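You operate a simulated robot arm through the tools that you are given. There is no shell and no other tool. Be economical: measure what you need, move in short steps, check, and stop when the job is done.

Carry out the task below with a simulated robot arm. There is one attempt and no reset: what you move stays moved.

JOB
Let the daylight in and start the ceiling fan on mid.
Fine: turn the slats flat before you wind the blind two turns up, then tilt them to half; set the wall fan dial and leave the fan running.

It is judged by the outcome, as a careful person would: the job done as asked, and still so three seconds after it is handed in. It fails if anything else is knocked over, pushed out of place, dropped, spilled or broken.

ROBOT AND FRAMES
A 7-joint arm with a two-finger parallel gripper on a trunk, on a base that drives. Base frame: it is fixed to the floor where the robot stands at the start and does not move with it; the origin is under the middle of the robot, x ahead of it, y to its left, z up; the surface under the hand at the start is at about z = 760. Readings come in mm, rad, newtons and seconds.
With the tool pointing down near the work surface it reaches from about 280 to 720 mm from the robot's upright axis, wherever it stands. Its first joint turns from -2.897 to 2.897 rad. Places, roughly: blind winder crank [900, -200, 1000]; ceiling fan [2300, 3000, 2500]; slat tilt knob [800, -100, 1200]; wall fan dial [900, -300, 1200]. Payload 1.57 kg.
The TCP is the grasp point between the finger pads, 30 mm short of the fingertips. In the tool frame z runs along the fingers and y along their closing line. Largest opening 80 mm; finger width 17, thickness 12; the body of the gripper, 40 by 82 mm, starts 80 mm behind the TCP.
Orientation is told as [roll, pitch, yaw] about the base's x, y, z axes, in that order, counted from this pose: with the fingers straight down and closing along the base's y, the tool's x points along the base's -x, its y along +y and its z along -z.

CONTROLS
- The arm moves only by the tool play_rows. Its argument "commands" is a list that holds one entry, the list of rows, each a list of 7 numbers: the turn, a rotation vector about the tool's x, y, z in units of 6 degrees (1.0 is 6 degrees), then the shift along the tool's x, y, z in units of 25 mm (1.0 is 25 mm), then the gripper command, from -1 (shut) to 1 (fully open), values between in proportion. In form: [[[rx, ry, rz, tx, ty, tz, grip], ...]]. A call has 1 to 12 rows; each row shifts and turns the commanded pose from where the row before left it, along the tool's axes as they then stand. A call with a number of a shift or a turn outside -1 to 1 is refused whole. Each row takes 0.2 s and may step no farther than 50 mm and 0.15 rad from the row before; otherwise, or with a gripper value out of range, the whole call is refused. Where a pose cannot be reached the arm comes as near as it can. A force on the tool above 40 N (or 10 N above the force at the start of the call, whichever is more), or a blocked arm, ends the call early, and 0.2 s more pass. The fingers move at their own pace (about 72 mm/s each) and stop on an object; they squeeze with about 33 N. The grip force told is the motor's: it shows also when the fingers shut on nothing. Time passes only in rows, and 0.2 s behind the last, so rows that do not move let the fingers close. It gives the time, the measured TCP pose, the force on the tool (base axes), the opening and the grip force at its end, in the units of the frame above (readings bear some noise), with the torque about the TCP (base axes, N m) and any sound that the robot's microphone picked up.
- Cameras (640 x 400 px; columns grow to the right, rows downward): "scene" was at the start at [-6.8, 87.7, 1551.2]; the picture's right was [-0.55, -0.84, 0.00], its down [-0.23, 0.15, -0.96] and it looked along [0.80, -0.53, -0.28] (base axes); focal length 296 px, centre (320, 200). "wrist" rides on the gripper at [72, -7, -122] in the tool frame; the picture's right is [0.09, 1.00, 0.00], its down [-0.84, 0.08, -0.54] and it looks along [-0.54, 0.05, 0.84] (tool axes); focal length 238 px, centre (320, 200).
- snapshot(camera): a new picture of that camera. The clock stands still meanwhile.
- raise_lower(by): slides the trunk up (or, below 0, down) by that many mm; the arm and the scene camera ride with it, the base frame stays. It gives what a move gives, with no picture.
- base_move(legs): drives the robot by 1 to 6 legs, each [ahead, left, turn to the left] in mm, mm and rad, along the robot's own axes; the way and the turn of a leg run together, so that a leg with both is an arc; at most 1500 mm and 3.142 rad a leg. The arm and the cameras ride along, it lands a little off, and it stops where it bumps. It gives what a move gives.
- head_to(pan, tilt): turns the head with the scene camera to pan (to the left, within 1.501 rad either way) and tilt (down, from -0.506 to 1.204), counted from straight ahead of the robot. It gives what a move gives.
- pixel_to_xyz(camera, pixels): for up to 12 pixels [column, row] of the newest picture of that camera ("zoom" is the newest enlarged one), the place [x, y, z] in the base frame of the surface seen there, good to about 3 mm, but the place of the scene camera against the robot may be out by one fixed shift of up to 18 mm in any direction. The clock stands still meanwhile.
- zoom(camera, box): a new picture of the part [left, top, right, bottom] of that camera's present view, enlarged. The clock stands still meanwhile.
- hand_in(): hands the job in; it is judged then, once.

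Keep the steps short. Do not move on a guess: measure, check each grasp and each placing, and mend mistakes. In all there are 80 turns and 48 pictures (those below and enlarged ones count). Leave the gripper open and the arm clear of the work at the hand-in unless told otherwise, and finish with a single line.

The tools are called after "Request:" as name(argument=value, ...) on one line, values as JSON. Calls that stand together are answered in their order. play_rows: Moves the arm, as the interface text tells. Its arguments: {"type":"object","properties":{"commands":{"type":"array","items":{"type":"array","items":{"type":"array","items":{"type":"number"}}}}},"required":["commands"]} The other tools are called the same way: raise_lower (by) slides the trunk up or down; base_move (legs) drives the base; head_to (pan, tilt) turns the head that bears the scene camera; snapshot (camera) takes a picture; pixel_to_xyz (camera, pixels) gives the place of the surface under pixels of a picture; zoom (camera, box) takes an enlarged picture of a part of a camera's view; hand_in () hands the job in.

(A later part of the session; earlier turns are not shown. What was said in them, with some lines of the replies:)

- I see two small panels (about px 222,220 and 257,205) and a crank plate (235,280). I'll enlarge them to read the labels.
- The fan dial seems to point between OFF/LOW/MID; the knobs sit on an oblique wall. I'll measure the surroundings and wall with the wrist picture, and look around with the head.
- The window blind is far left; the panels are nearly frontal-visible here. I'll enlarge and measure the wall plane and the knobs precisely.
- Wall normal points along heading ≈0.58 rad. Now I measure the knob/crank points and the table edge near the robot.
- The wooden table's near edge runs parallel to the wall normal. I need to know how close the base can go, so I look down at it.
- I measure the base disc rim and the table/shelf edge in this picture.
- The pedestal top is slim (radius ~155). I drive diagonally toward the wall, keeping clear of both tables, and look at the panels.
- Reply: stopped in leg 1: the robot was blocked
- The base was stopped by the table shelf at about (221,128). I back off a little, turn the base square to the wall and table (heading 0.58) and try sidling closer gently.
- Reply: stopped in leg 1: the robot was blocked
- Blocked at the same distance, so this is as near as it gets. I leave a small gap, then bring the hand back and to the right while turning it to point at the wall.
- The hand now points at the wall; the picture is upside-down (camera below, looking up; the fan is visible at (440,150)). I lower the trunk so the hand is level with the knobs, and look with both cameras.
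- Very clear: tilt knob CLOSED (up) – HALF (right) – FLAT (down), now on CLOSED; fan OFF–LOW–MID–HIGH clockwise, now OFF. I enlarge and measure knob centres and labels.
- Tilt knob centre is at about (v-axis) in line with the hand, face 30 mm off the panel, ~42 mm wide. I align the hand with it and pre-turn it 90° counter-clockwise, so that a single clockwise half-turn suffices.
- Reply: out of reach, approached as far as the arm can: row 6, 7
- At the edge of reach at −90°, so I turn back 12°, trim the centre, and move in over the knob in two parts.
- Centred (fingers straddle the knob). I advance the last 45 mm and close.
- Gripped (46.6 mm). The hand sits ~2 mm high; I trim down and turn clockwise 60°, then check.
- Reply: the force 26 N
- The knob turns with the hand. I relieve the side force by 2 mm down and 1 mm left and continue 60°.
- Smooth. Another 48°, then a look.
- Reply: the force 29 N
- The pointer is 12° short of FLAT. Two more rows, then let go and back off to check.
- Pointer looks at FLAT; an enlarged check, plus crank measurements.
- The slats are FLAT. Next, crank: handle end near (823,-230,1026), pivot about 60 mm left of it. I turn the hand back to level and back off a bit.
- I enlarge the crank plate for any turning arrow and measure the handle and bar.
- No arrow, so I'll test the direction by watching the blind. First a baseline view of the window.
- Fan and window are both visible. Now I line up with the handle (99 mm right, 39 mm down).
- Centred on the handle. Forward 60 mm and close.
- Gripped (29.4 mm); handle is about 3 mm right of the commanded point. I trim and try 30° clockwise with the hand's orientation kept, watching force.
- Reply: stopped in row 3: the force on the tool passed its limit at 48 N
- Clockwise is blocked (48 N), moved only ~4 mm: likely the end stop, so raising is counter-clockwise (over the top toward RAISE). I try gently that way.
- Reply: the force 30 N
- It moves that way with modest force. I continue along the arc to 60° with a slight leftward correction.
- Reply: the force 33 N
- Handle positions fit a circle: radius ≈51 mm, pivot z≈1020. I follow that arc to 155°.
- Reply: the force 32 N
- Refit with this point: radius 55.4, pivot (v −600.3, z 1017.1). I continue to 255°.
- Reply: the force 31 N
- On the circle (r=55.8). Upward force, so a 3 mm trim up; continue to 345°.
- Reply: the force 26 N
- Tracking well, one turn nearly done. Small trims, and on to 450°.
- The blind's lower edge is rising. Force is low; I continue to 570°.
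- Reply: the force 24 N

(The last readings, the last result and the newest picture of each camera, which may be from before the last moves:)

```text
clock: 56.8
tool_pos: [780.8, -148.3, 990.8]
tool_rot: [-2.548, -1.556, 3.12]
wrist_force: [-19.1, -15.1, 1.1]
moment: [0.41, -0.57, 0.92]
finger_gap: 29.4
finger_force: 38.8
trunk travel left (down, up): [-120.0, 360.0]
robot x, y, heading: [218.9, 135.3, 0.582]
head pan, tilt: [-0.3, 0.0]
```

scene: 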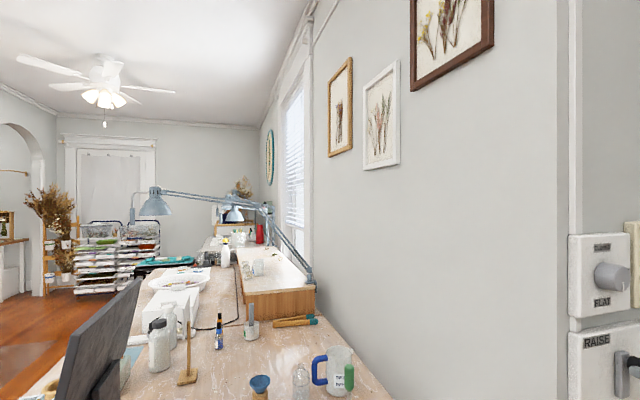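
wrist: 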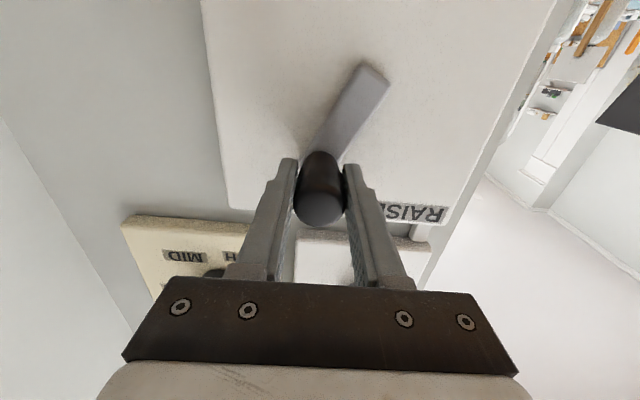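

On track. Continue to 690°.

Request:
play_rows(commands=[[[0, 0, 0, 0.46, -0.352, -0.06, -1], [0, 0, 0, 0.352, -0.46, 0, -1], [0, 0, 0, 0.2, -0.536, 0, -1], [0, 0, 0, 0.04, -0.572, 0, -1], [0, 0, 0, -0.096, -0.572, 0, -1], [0, 0, 0, -0.22, -0.536, 0, -1], [0, 0, 0, -0.352, -0.46, 0, -1], [0, 0, 0, -0.44, -0.352, 0, -1], [0, 0, 0, 0, 0, 0, -1]]])

```text
clock: 58.8
tool_pos: [834.8, -228.8, 991.7]
tool_rot: [-2.522, -1.56, 3.097]
wrist_force: [8.4, -16.5, -8.1]
moment: [-0.4, 0.77, 0.76]
finger_gap: 29.5
finger_force: 39.5
trunk travel left (down, up): [-120.0, 360.0]
robot x, y, heading: [217.1, 132.3, 0.582]
head pan, tilt: [-0.3, 0.0]
```

Final 32° back to the start position at z≈1020.

Request:
play_rows(commands=[[[0, 0, 0, -0.536, -0.22, 0, -1], [0, 0, 0, -0.572, -0.076, 0, -1], [0, 0, 0, -0.06, 0, 0, -1], [0, 0, 0, 0, 0, 0, -1]]])

Request:
snapshot(camera="wrist")

Request:
snapshot(camera="scene")

```text
clock: 59.8
tool_pos: [838.6, -233.9, 1022.9]
tool_rot: [-2.562, -1.556, 3.137]
wrist_force: [15.4, -12.0, 3.6]
moment: [0.25, -0.25, 0.86]
finger_gap: 29.0
finger_force: 39.5
trunk travel left (down, up): [-120.0, 360.0]
robot x, y, heading: [217.9, 135.9, 0.583]
head pan, tilt: [-0.3, 0.0]
```

```text
16 pictures are left
```

wrist: 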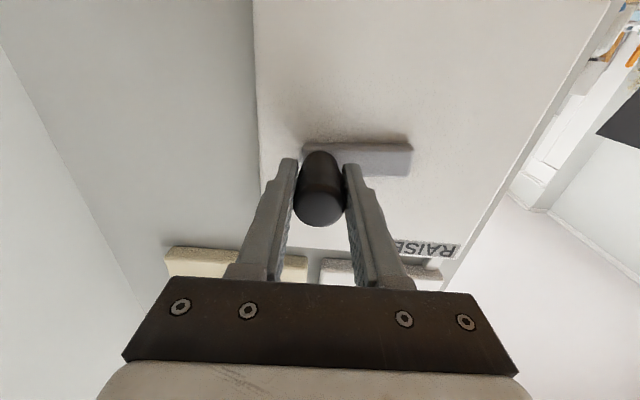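

```text
15 pictures are left
```

scene: 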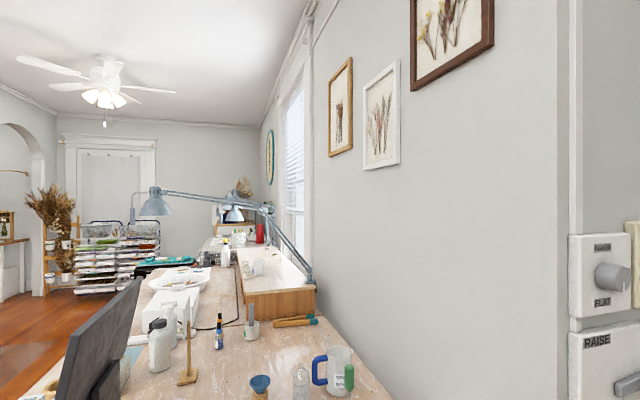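

Two turns done, bar back horizontal, blind clearly higher. I release and back straight off.

Request:
play_rows(commands=[[[0, 0, 0, 0, 0, 0, 0], [0, 0, 0, 0, 0, 0, 1], [0, 0, 0, 0, 0, 0, 1], [0, 0, 0, 0, 0, -1, 1], [0, 0, 0, 0, 0, -1, 1], [0, 0, 0, 0, 0, -1, 1], [0, 0, 0, 0, 0, -1, 1], [0, 0, 0, 0, 0, 0, 1]]])

Request:
snapshot(camera="wrist")

```text
clock: 61.6
tool_pos: [754.2, -287.5, 1019.7]
tool_rot: [-2.449, -1.558, 3.023]
wrist_force: [0.2, 0.6, -0.1]
moment: [0.02, 0.0, 0.01]
finger_gap: 79.9
finger_force: 0.0
trunk travel left (down, up): [-120.0, 360.0]
robot x, y, heading: [214.5, 136.6, 0.583]
head pan, tilt: [-0.3, 0.0]
```

```text
14 pictures are left
```

wrist: 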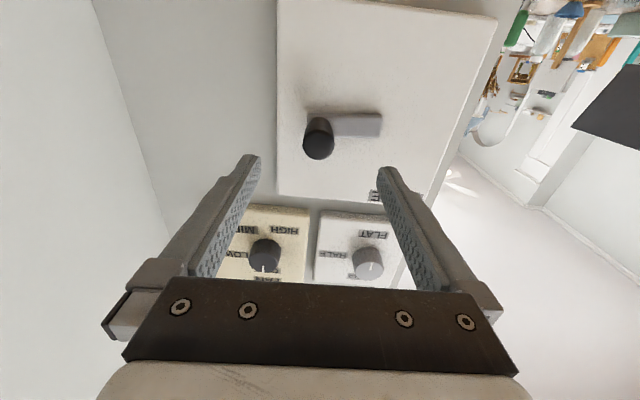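

Crank stays put. I move up in front of the tilt knob and pre-turn the hand 30° clockwise.

Request:
play_rows(commands=[[[0, 0, 0, -0.951, 0.432, 0, 1], [0, 0, 0, -0.951, 0.432, 0, 1], [0, 0, 0, -0.951, 0.432, 0, 1], [0, 0, 0, -0.951, 0.432, 0, 1], [0, 0, 0, -0.951, 0.432, 0, 1], [0, 0, 0, -0.951, 0.432, 0, 1], [0, 0, 0, -0.951, 0.432, 0, 1], [0, 0, 0, -0.951, 0.432, 0, 1], [0, 0, 0, -0.951, 0.432, 0, 1]]])

Request:
play_rows(commands=[[[0, 0, 1, 0, 0, 0, 1], [0, 0, 1, 0, 0, 0, 1], [0, 0, 1, 0, 0, 0, 1], [0, 0, 1, 0, 0, 0, 1], [0, 0, 1, 0, 0, 0, 1], [0, 0, 0, 0, 0, 0, 1]]])

Request:
snapshot(camera="wrist")

```text
clock: 63.6
tool_pos: [698.1, -205.5, 1233.8]
tool_rot: [-2.484, -1.559, 3.058]
wrist_force: [0.0, 0.1, 1.3]
moment: [0.03, -0.03, 0.02]
finger_gap: 79.9
finger_force: 0.1
trunk travel left (down, up): [-120.0, 360.0]
robot x, y, heading: [215.8, 131.7, 0.58]
head pan, tilt: [-0.3, 0.0]
```

```text
clock: 65.0
tool_pos: [697.1, -206.2, 1233.2]
tool_rot: [1.592, -1.055, -1.013]
wrist_force: [0.3, -0.1, -0.8]
moment: [0.0, 0.0, 0.02]
finger_gap: 79.9
finger_force: 0.1
trunk travel left (down, up): [-120.0, 360.0]
robot x, y, heading: [217.4, 133.9, 0.581]
head pan, tilt: [-0.3, 0.0]
```

```text
13 pictures are left
```

wrist: 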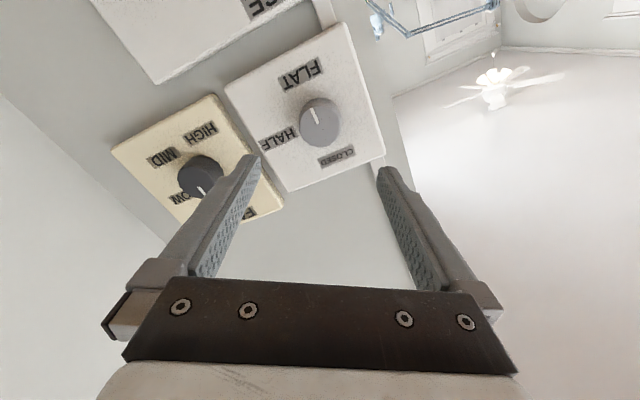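

Pointer still on FLAT, hand on axis. Advance 120 mm and grip.

Request:
play_rows(commands=[[[0, 0, 0, 0, 0, 1, 1], [0, 0, 0, 0, 0, 1, 1], [0, 0, 0, 0, 0, 1, 1], [0, 0, 0, 0, 0, 0.9, 1], [0, 0, 0, 0, 0, 0.9, 1], [0, 0, 0, 0, 0, 0, 1], [0, 0, 0, 0, 0, 0, 0.2], [0, 0, 0, 0, 0, 0, -1], [0, 0, 0, 0, 0, 0, -1], [0, 0, 0, 0, 0, 0, -1]]])

```text
clock: 67.2
tool_pos: [799.1, -141.6, 1235.6]
tool_rot: [1.592, -1.054, -1.016]
wrist_force: [0.2, 1.1, 1.4]
moment: [0.02, -0.07, 0.06]
finger_gap: 46.5
finger_force: 45.2
trunk travel left (down, up): [-120.0, 360.0]
robot x, y, heading: [218.1, 133.2, 0.582]
head pan, tilt: [-0.3, 0.0]
```

Perfectly centred grip. I turn counter-clockwise 90° (15 rows in two parts).

Request:
play_rows(commands=[[[0, 0, -1, 0, 0, 0, -1], [0, 0, -1, 0, 0, 0, -1], [0, 0, -1, 0, 0, 0, -1], [0, 0, -1, 0, 0, 0, -1], [0, 0, -1, 0, 0, 0, -1], [0, 0, -1, 0, 0, 0, -1], [0, 0, -1, 0, 0, 0, -1], [0, 0, -1, 0, 0, 0, -1], [0, 0, -1, 0, 0, 0, -1]]])

Request:
play_rows(commands=[[[0, 0, -1, 0, 0, 0, -1], [0, 0, -1, 0, 0, 0, -1], [0, 0, -1, 0, 0, 0, -1], [0, 0, -1, 0, 0, 0, -1], [0, 0, -1, 0, 0, 0, -1], [0, 0, -1, 0, 0, 0, -1], [0, 0, 0, 0, 0, 0, -1]]])

```text
clock: 69.2
tool_pos: [798.6, -140.5, 1234.2]
tool_rot: [-1.596, -1.139, 2.17]
wrist_force: [-0.7, 2.9, 5.6]
moment: [0.62, -0.97, 0.62]
finger_gap: 46.6
finger_force: 44.9
trunk travel left (down, up): [-120.0, 360.0]
robot x, y, heading: [216.9, 132.1, 0.583]
head pan, tilt: [-0.3, 0.0]
```

```text
clock: 70.8
tool_pos: [798.1, -139.1, 1234.8]
tool_rot: [-1.583, -0.514, 2.151]
wrist_force: [-8.0, 9.9, 0.0]
moment: [0.23, -0.31, 0.98]
finger_gap: 46.4
finger_force: 44.7
trunk travel left (down, up): [-120.0, 360.0]
robot x, y, heading: [218.1, 136.9, 0.583]
head pan, tilt: [-0.3, 0.0]
```

Rotated 90°. Release, back off, check.

Request:
play_rows(commands=[[[0, 0, 0, 0, 0, 0, 0], [0, 0, 0, 0, 0, 0, 1], [0, 0, 0, 0, 0, 0, 1], [0, 0, 0, 0, 0, -1, 1], [0, 0, 0, 0, 0, -1, 1], [0, 0, 0, 0, 0, -1, 1], [0, 0, 0, 0, 0, -1, 1], [0, 0, 0, 0, 0, 0, 1]]])

Request:
zoom(camera="wrist", box=[180, 0, 460, 200])

```text
clock: 72.6
tool_pos: [713.4, -196.6, 1233.4]
tool_rot: [-1.583, -0.514, 2.149]
wrist_force: [0.0, -0.3, -0.1]
moment: [0.01, -0.01, 0.0]
finger_gap: 80.1
finger_force: 0.0
trunk travel left (down, up): [-120.0, 360.0]
robot x, y, heading: [219.6, 135.3, 0.581]
head pan, tilt: [-0.3, 0.0]
```

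```text
2.00 times, centred on (320, 100) of wrist
```

zoom: 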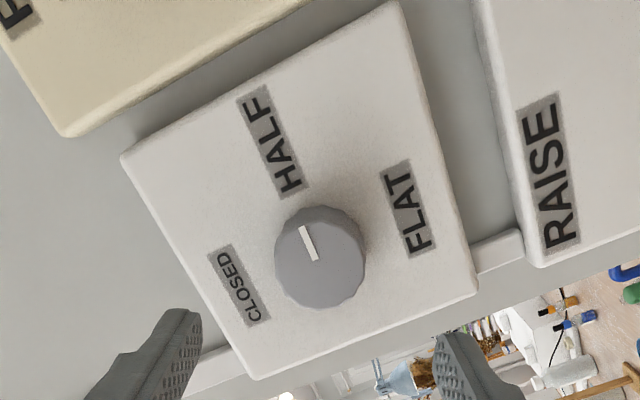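

HALF is set. Now I shift 159 mm right toward the fan dial at standoff and see whether the reach holds.

Request:
play_rows(commands=[[[0, 0, 0, 0.922, -0.522, 0, 1], [0, 0, 0, 0.922, -0.522, 0, 1], [0, 0, 0, 0.922, -0.522, 0, 1], [0, 0, 0, 0.922, -0.522, 0, 1], [0, 0, 0, 0.922, -0.522, 0, 1], [0, 0, 0, 0.922, -0.522, 0, 1], [0, 0, 0, 0, 0, 0, 1]]])

Request:
snapshot(camera="wrist")

```text
clock: 74.2
tool_pos: [770.4, -279.9, 1216.1]
tool_rot: [-1.584, -0.515, 2.15]
wrist_force: [-0.3, -0.5, -1.4]
moment: [0.03, 0.0, -0.01]
finger_gap: 80.0
finger_force: 0.0
out of reach, approached as far as the arm can: row 4, 5, 6
trunk travel left (down, up): [-120.0, 360.0]
robot x, y, heading: [218.9, 136.9, 0.584]
head pan, tilt: [-0.3, 0.0]
```

```text
11 pictures are left
```

wrist: 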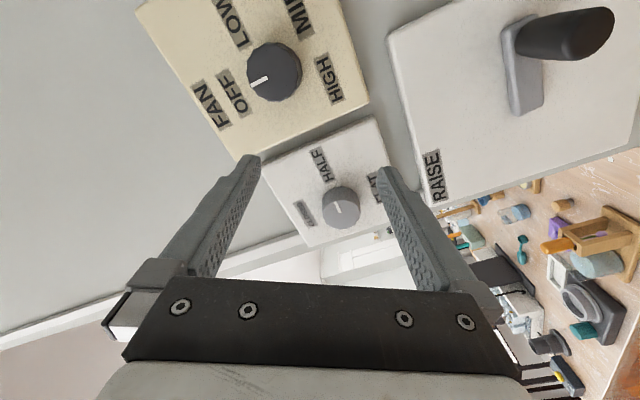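

Likely a wrist-joint limit at this hand angle. I turn the hand clockwise 60° to level first and then try going further right.

Request:
play_rows(commands=[[[0, 0, 1, 0, 0, 0, 1], [0, 0, 1, 0, 0, 0, 1], [0, 0, 1, 0, 0, 0, 1], [0, 0, 1, 0, 0, 0, 1], [0, 0, 1, 0, 0, 0, 1], [0, 0, 1, 0, 0, 0, 1], [0, 0, 1, 0, 0, 0, 1], [0, 0, 1, 0, 0, 0, 1], [0, 0, 1, 0, 0, 0, 1], [0, 0, 1, 0, 0, 0, 1], [0, 0, 0, 0, 0, 0, 1]]])

```text
clock: 76.6
tool_pos: [770.2, -277.8, 1217.8]
tool_rot: [-2.532, -1.557, 3.106]
wrist_force: [0.6, -0.6, -0.1]
moment: [0.02, -0.03, 0.03]
finger_gap: 80.2
finger_force: 0.1
trunk travel left (down, up): [-120.0, 360.0]
robot x, y, heading: [219.1, 134.4, 0.584]
head pan, tilt: [-0.3, 0.0]
```

Now try right 60 mm, up 17 mm.

Request:
play_rows(commands=[[[0, 0, 0, -0.23, -0.8, 0, 1], [0, 0, 0, -0.23, -0.8, 0, 1], [0, 0, 0, -0.22, -0.8, 0, 1], [0, 0, 0, 0, 0, 0, 1]]])

```text
clock: 77.6
tool_pos: [771.2, -278.4, 1217.3]
tool_rot: [-2.446, -1.556, 3.021]
wrist_force: [0.5, 0.0, 0.1]
moment: [-0.01, -0.02, 0.0]
finger_gap: 79.9
finger_force: 0.2
out of reach, approached as far as the arm can: row 1, 2, 3
trunk travel left (down, up): [-120.0, 360.0]
robot x, y, heading: [220.3, 133.8, 0.582]
head pan, tilt: [-0.3, 0.0]
```

Reach at this height is limiting because the shoulder is low now. I raise the trunk 200 mm and bring the arm down relative to it.

Request:
raise_lower(by=200)

Request:
play_rows(commands=[[[0, 0, 0, 1, 0, 0, 1], [0, 0, 0, 1, 0, 0, 1], [0, 0, 0, 1, -0.2, 0, 1], [0, 0, 0, 1, -0.4, 0, 1], [0, 0, 0, 1, -0.6, 0, 1], [0, 0, 0, 1, -0.6, 0, 1], [0, 0, 0, 0.8, -0.6, 0, 1], [0, 0, 0, 0.5, 0, 0, 1], [0, 0, 0, 0, 0, 0, 1]]])

```text
clock: 79.8
tool_pos: [770.4, -279.0, 1416.3]
tool_rot: [-2.451, -1.557, 3.027]
wrist_force: [-0.2, 0.3, 0.1]
moment: [-0.01, -0.01, 0.0]
finger_gap: 80.1
finger_force: 0.1
trunk travel left (down, up): [-320.0, 160.0]
robot x, y, heading: [219.4, 138.5, 0.582]
head pan, tilt: [-0.3, 0.0]
```

```text
clock: 81.8
tool_pos: [799.4, -318.2, 1229.8]
tool_rot: [-2.436, -1.558, 3.011]
wrist_force: [0.1, 0.3, -0.3]
moment: [-0.04, 0.0, -0.02]
finger_gap: 80.0
finger_force: 0.1
out of reach, approached as far as the arm can: row 7
trunk travel left (down, up): [-320.0, 160.0]
robot x, y, heading: [211.2, 135.4, 0.585]
head pan, tilt: [-0.3, 0.0]
```

Much better. I'll raise the trunk 100 more, lower the arm equally, pull the hand back 90 mm and drive the base ahead 85 mm to gain margin.

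Request:
raise_lower(by=100)

Request:
play_rows(commands=[[[0, 0, 0, 0.5, 0, -0.9, 1], [0, 0, 0, 0.5, 0, -0.9, 1], [0, 0, 0, 1, 0, -0.9, 1], [0, 0, 0, 1, 0, -0.9, 1], [0, 0, 0, 0.8, 0, 0, 1], [0, 0, 0, 0, 0, 0, 1]]])

Request:
base_move(legs=[[85, 0, 0]])

Request:
snapshot(camera="wrist")

```text
clock: 83.1
tool_pos: [797.9, -318.1, 1328.7]
tool_rot: [-2.449, -1.557, 3.022]
wrist_force: [0.4, -0.1, 0.3]
moment: [-0.01, -0.02, -0.01]
finger_gap: 79.7
finger_force: 0.1
trunk travel left (down, up): [-420.0, 60.0]
robot x, y, heading: [219.6, 132.9, 0.581]
head pan, tilt: [-0.3, 0.0]
```

```text
clock: 84.5
tool_pos: [724.9, -367.6, 1232.2]
tool_rot: [-2.431, -1.557, 3.004]
wrist_force: [0.6, 0.2, 0.1]
moment: [0.02, 0.01, 0.0]
finger_gap: 80.0
finger_force: 0.1
trunk travel left (down, up): [-420.0, 60.0]
robot x, y, heading: [217.5, 135.6, 0.581]
head pan, tilt: [-0.3, 0.0]
```

```text
clock: 85.7
tool_pos: [794.9, -324.0, 1232.8]
tool_rot: [-2.433, -1.558, 3.006]
wrist_force: [0.4, 0.6, 0.8]
moment: [0.0, -0.03, 0.0]
finger_gap: 79.8
finger_force: 0.2
trunk travel left (down, up): [-420.0, 60.0]
robot x, y, heading: [286.6, 179.4, 0.58]
head pan, tilt: [-0.3, 0.0]
```

```text
10 pictures are left
```

wrist: 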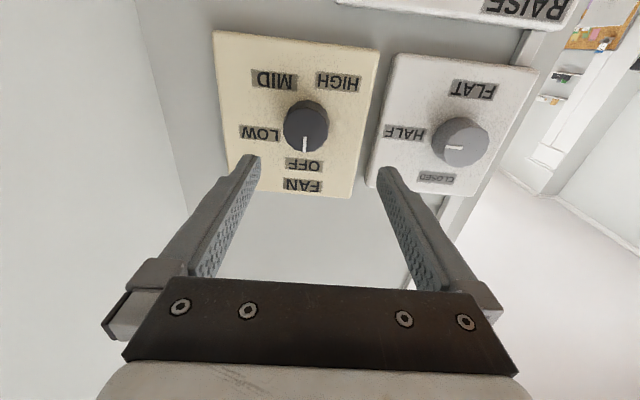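

Now all labels are clear. Measure dial centre and label angles.

Request:
pixel_to_xyz(camera="wrist", pixels=[[304, 165], [260, 133], [275, 80], [338, 83], [305, 128], [305, 140], [303, 185], [304, 147], [290, 120], [327, 120]])

```text
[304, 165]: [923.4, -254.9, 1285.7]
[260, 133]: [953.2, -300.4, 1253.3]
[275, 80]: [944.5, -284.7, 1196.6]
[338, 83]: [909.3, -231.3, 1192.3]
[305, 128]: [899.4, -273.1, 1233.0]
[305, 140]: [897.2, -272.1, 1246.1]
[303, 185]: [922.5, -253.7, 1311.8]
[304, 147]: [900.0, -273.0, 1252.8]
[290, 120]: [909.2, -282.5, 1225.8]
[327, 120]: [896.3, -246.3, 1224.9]
```

Angles fit OFF 0°, LOW 70°, MID 140°, HIGH 210° clockwise. I centre on the dial (12 mm right, 2 up), pre-turn −24°, and advance partway.

Request:
play_rows(commands=[[[0, 0, 0, -0.08, -0.48, 0, 1], [0, 0, -1, 0, 0, 0, 1], [0, 0, -1, 0, 0, 0, 1], [0, 0, -1, 0, 0, 0, 1], [0, 0, -1, 0, 0, 0, 1], [0, 0, 0, 0, 0, 1, 1], [0, 0, 0, 0, 0, 1, 1], [0, 0, 0, 0, 0, 0.6, 1], [0, 0, 0, 0, 0, 0, 1]]])

Request:
snapshot(camera="wrist")

```text
clock: 87.7
tool_pos: [849.1, -286.8, 1233.8]
tool_rot: [-1.595, -1.144, 2.167]
wrist_force: [-0.2, -0.6, -0.1]
moment: [0.0, 0.01, -0.01]
finger_gap: 79.9
finger_force: 0.1
out of reach, approached as far as the arm can: row 1
trunk travel left (down, up): [-420.0, 60.0]
robot x, y, heading: [288.2, 178.6, 0.576]
head pan, tilt: [-0.3, 0.0]
```

```text
9 pictures are left
```

wrist: 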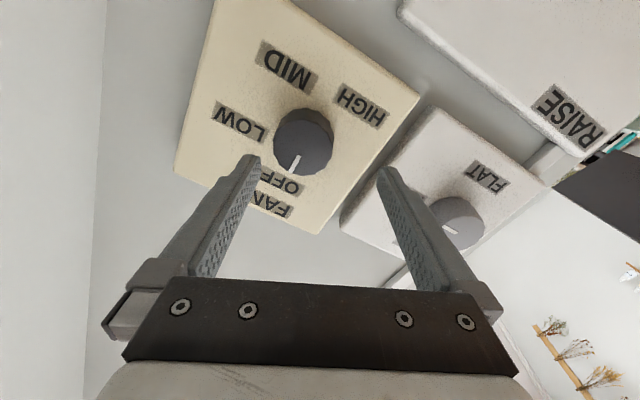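

The arm is at full stretch 13 mm short sideways. I move the base 7 mm right (still off the table) and yaw the hand 6° to the right, then re-centre.

Request:
base_move(legs=[[0, -7, 0]])

Request:
play_rows(commands=[[[0.914, 0.407, 0, 0, 0, 0, 1], [0, 0, 0, 0.11, -0.24, 0, 1], [0, 0, 0, 0, 0, 0, 1]]])

```text
clock: 88.5
tool_pos: [853.6, -293.2, 1233.4]
tool_rot: [-1.596, -1.143, 2.165]
wrist_force: [0.5, -0.5, 0.3]
moment: [-0.01, 0.01, 0.01]
finger_gap: 80.1
finger_force: 0.0
trunk travel left (down, up): [-420.0, 60.0]
robot x, y, heading: [292.3, 172.9, 0.579]
head pan, tilt: [-0.3, 0.0]
```

```text
clock: 89.3
tool_pos: [855.7, -299.2, 1232.7]
tool_rot: [-1.596, -1.146, 2.062]
wrist_force: [0.6, 0.6, 0.2]
moment: [-0.02, 0.03, 0.0]
finger_gap: 80.0
finger_force: 0.0
trunk travel left (down, up): [-420.0, 60.0]
robot x, y, heading: [291.8, 175.1, 0.577]
head pan, tilt: [-0.3, 0.0]
```

Reach OK now (v −719). Advance 38 mm with small compensation and close on the dial.

Request:
play_rows(commands=[[[0, 0, 0, -0.07, 0.06, 0.76, 1], [0, 0, 0, -0.07, 0.05, 0.76, 1], [0, 0, 0, 0, 0, 0, 1], [0, 0, 0, 0, 0, 0, 0.2], [0, 0, 0, 0, 0, 0, -1], [0, 0, 0, 0, 0, 0, -1], [0, 0, 0, 0, 0, 0, -1]]])

Request:
snapshot(camera="wrist")

```text
clock: 90.9
tool_pos: [887.6, -275.5, 1235.6]
tool_rot: [-1.593, -1.146, 2.064]
wrist_force: [-10.7, 10.3, -8.2]
moment: [-0.06, 0.15, 1.33]
finger_gap: 48.1
finger_force: 45.1
trunk travel left (down, up): [-420.0, 60.0]
robot x, y, heading: [290.6, 174.0, 0.585]
head pan, tilt: [-0.3, 0.0]
```

```text
8 pictures are left
```

wrist: 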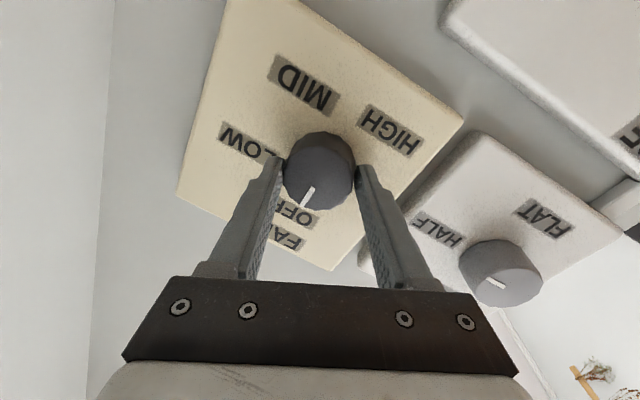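

Gripped. Trim 1.5 mm left and turn clockwise 48°.

Request:
play_rows(commands=[[[0, 0, 0, -0.01, 0.06, 0, -1], [0, 0, 1, 0, 0, 0, -1], [0, 0, 1, 0, 0, 0, -1], [0, 0, 1, 0, 0, 0, -1], [0, 0, 1, 0, 0, 0, -1], [0, 0, 1, 0, 0, 0, -1], [0, 0, 1, 0, 0, 0, -1], [0, 0, 1, 0, 0, 0, -1], [0, 0, 1, 0, 0, 0, -1], [0, 0, 0, 0, 0, 0, -1]]])

```text
clock: 93.1
tool_pos: [887.1, -276.4, 1234.3]
tool_rot: [1.6, -1.157, -1.13]
wrist_force: [0.2, 4.6, -3.3]
moment: [-0.23, 0.36, 0.88]
finger_gap: 47.8
finger_force: 44.7
trunk travel left (down, up): [-420.0, 60.0]
robot x, y, heading: [291.0, 176.2, 0.572]
head pan, tilt: [-0.3, 0.0]
```

Forces are low. Continue another 60°.

Request:
play_rows(commands=[[[0, 0, 1, 0, 0, 0, -1], [0, 0, 1, 0, 0, 0, -1], [0, 0, 1, 0, 0, 0, -1], [0, 0, 1, 0, 0, 0, -1], [0, 0, 1, 0, 0, 0, -1], [0, 0, 1, 0, 0, 0, -1], [0, 0, 1, 0, 0, 0, -1], [0, 0, 1, 0, 0, 0, -1], [0, 0, 1, 0, 0, 0, -1], [0, 0, 1, 0, 0, 0, -1], [0, 0, 0, 0, 0, 0, -1]]])

Request:
snapshot(camera="wrist")

```text
clock: 95.5
tool_pos: [886.7, -279.3, 1234.9]
tool_rot: [1.579, -0.11, -1.105]
wrist_force: [-1.8, -7.7, -3.7]
moment: [-0.19, 0.41, -0.42]
finger_gap: 46.4
finger_force: 45.8
trunk travel left (down, up): [-420.0, 60.0]
robot x, y, heading: [292.7, 174.0, 0.578]
head pan, tilt: [-0.3, 0.0]
```

```text
7 pictures are left
```

wrist: 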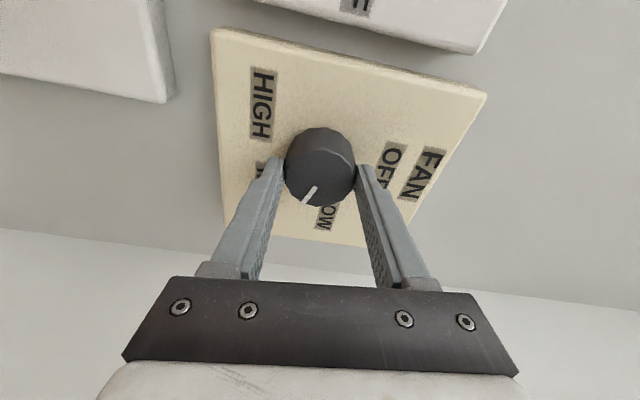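

108° done; pointer is between LOW and MID. 32° more, then release and back off.

Request:
play_rows(commands=[[[0, 0, 1, 0, 0, 0, -1], [0, 0, 1, 0, 0, 0, -1], [0, 0, 1, 0, 0, 0, -1], [0, 0, 1, 0, 0, 0, -1], [0, 0, 1, 0, 0, 0, -1], [0, 0, 0.33, 0, 0, 0, -1], [0, 0, 0, 0, 0, 0, -1]]])

Request:
play_rows(commands=[[[0, 0, 0, 0, 0, 0, 0], [0, 0, 0, 0, 0, 0, 1], [0, 0, 0, 0, 0, 0, 1], [0, 0, 0, 0, 0, -1, 1], [0, 0, 0, 0, 0, -1, 1], [0, 0, 0, 0, 0, -1, 1], [0, 0, 0, 0, 0, -1, 1], [0, 0, 0, 0, 0, 0, 1]]])

Request:
snapshot(camera="wrist")

```text
clock: 97.1
tool_pos: [886.8, -278.1, 1234.8]
tool_rot: [1.582, 0.449, -1.098]
wrist_force: [-10.1, -5.0, -12.8]
moment: [-0.8, 1.22, -0.39]
finger_gap: 46.7
finger_force: 44.8
trunk travel left (down, up): [-420.0, 60.0]
robot x, y, heading: [291.3, 173.9, 0.579]
head pan, tilt: [-0.3, 0.0]
```

```text
clock: 98.9
tool_pos: [796.1, -324.2, 1234.4]
tool_rot: [1.584, 0.448, -1.096]
wrist_force: [0.3, 0.4, -0.4]
moment: [-0.03, 0.05, 0.01]
finger_gap: 80.2
finger_force: 0.2
trunk travel left (down, up): [-420.0, 60.0]
robot x, y, heading: [292.6, 178.7, 0.575]
head pan, tilt: [-0.3, 0.0]
```

```text
6 pictures are left
```

wrist: 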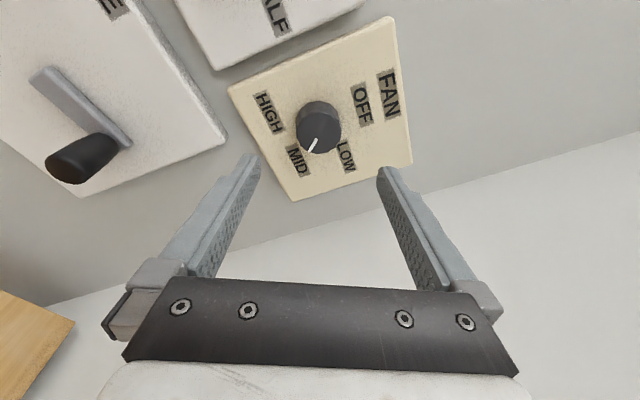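

Pointer points at MID. I check its exact angle and look at the fan and blind.

Request:
zoom(camera="wrist", box=[240, 50, 420, 200])

Request:
snapshot(camera="scene")

Request:
pixel_to_xyz(camera="wrist", pixels=[[308, 150], [315, 141], [322, 134], [310, 148]])

```text
2.67 times, centred on (330, 125) of wrist
```

zoom: 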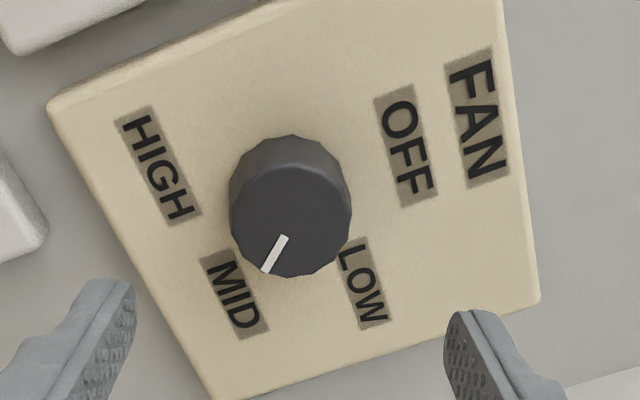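

```text
4 pictures are left
```

scene: 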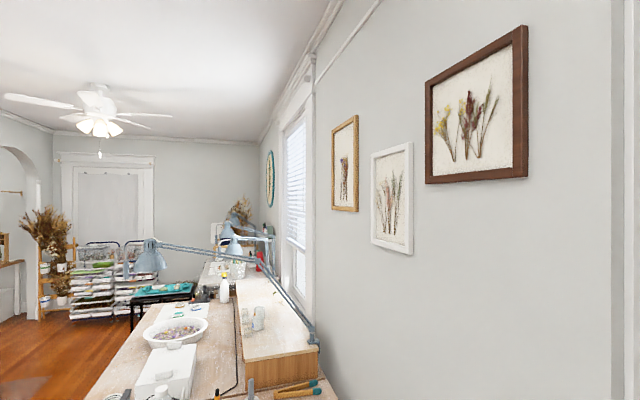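

```text
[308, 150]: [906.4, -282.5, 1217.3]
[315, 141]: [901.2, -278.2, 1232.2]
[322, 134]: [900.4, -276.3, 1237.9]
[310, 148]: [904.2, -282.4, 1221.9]
```

Pointer measures ≈141°, i.e. on MID. I retreat the hand further and check that the fan actually turns.

Request:
play_rows(commands=[[[0, 0, 0, 0, 0, -1, 1], [0, 0, 0, 0, 0, -1, 1], [0, 0, 0, 0, 0, -1, 1], [0, 0, 0, 0, 0, 0, 1]]])

Request:
zoom(camera="scene", box=[0, 60, 340, 290])

Request:
play_rows(commands=[[[0, 0, 0, 0, 0, 0, 1], [0, 0, 0, 0, 0, 0, 1]]])

Request:
zoom(camera="scene", box=[0, 60, 340, 290])

```text
clock: 99.9
tool_pos: [730.3, -356.5, 1233.6]
tool_rot: [1.582, 0.446, -1.096]
wrist_force: [0.2, -0.2, 0.4]
moment: [0.01, 0.02, 0.01]
finger_gap: 80.0
finger_force: 0.0
trunk travel left (down, up): [-420.0, 60.0]
robot x, y, heading: [294.7, 176.3, 0.58]
head pan, tilt: [-0.3, 0.0]
```

```text
1.74 times, centred on (170, 175) of scene
```

zoom: 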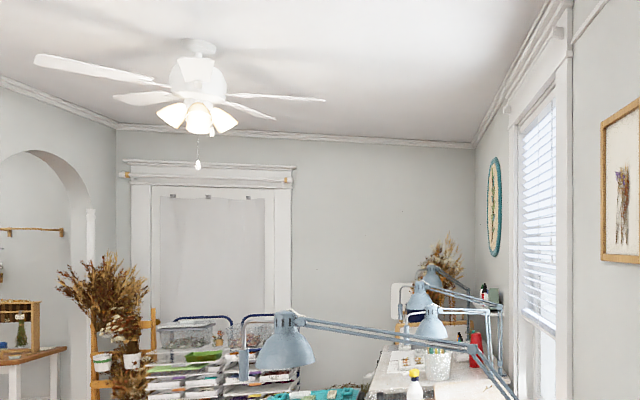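

```text
clock: 100.5
tool_pos: [729.2, -356.1, 1233.6]
tool_rot: [1.584, 0.445, -1.097]
wrist_force: [-0.9, -0.2, 1.3]
moment: [0.02, -0.01, 0.0]
finger_gap: 79.9
finger_force: 0.1
trunk travel left (down, up): [-420.0, 60.0]
robot x, y, heading: [292.9, 171.0, 0.578]
head pan, tilt: [-0.3, 0.0]
```

```text
1.74 times, centred on (170, 175) of scene
```

zoom: 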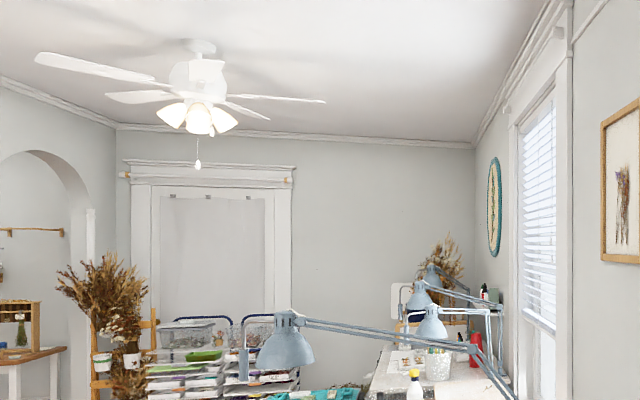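

The blades moved between the two pictures, so the fan is running. The blind is raised with its slats half-tilted, and the hand is open and clear. I hand in.

Request:
hand_in()

```text
The job is handed in.
```

The slats were turned flat, the blind was wound two turns up, the slats were then set to HALF, and the fan is running with its dial on MID.
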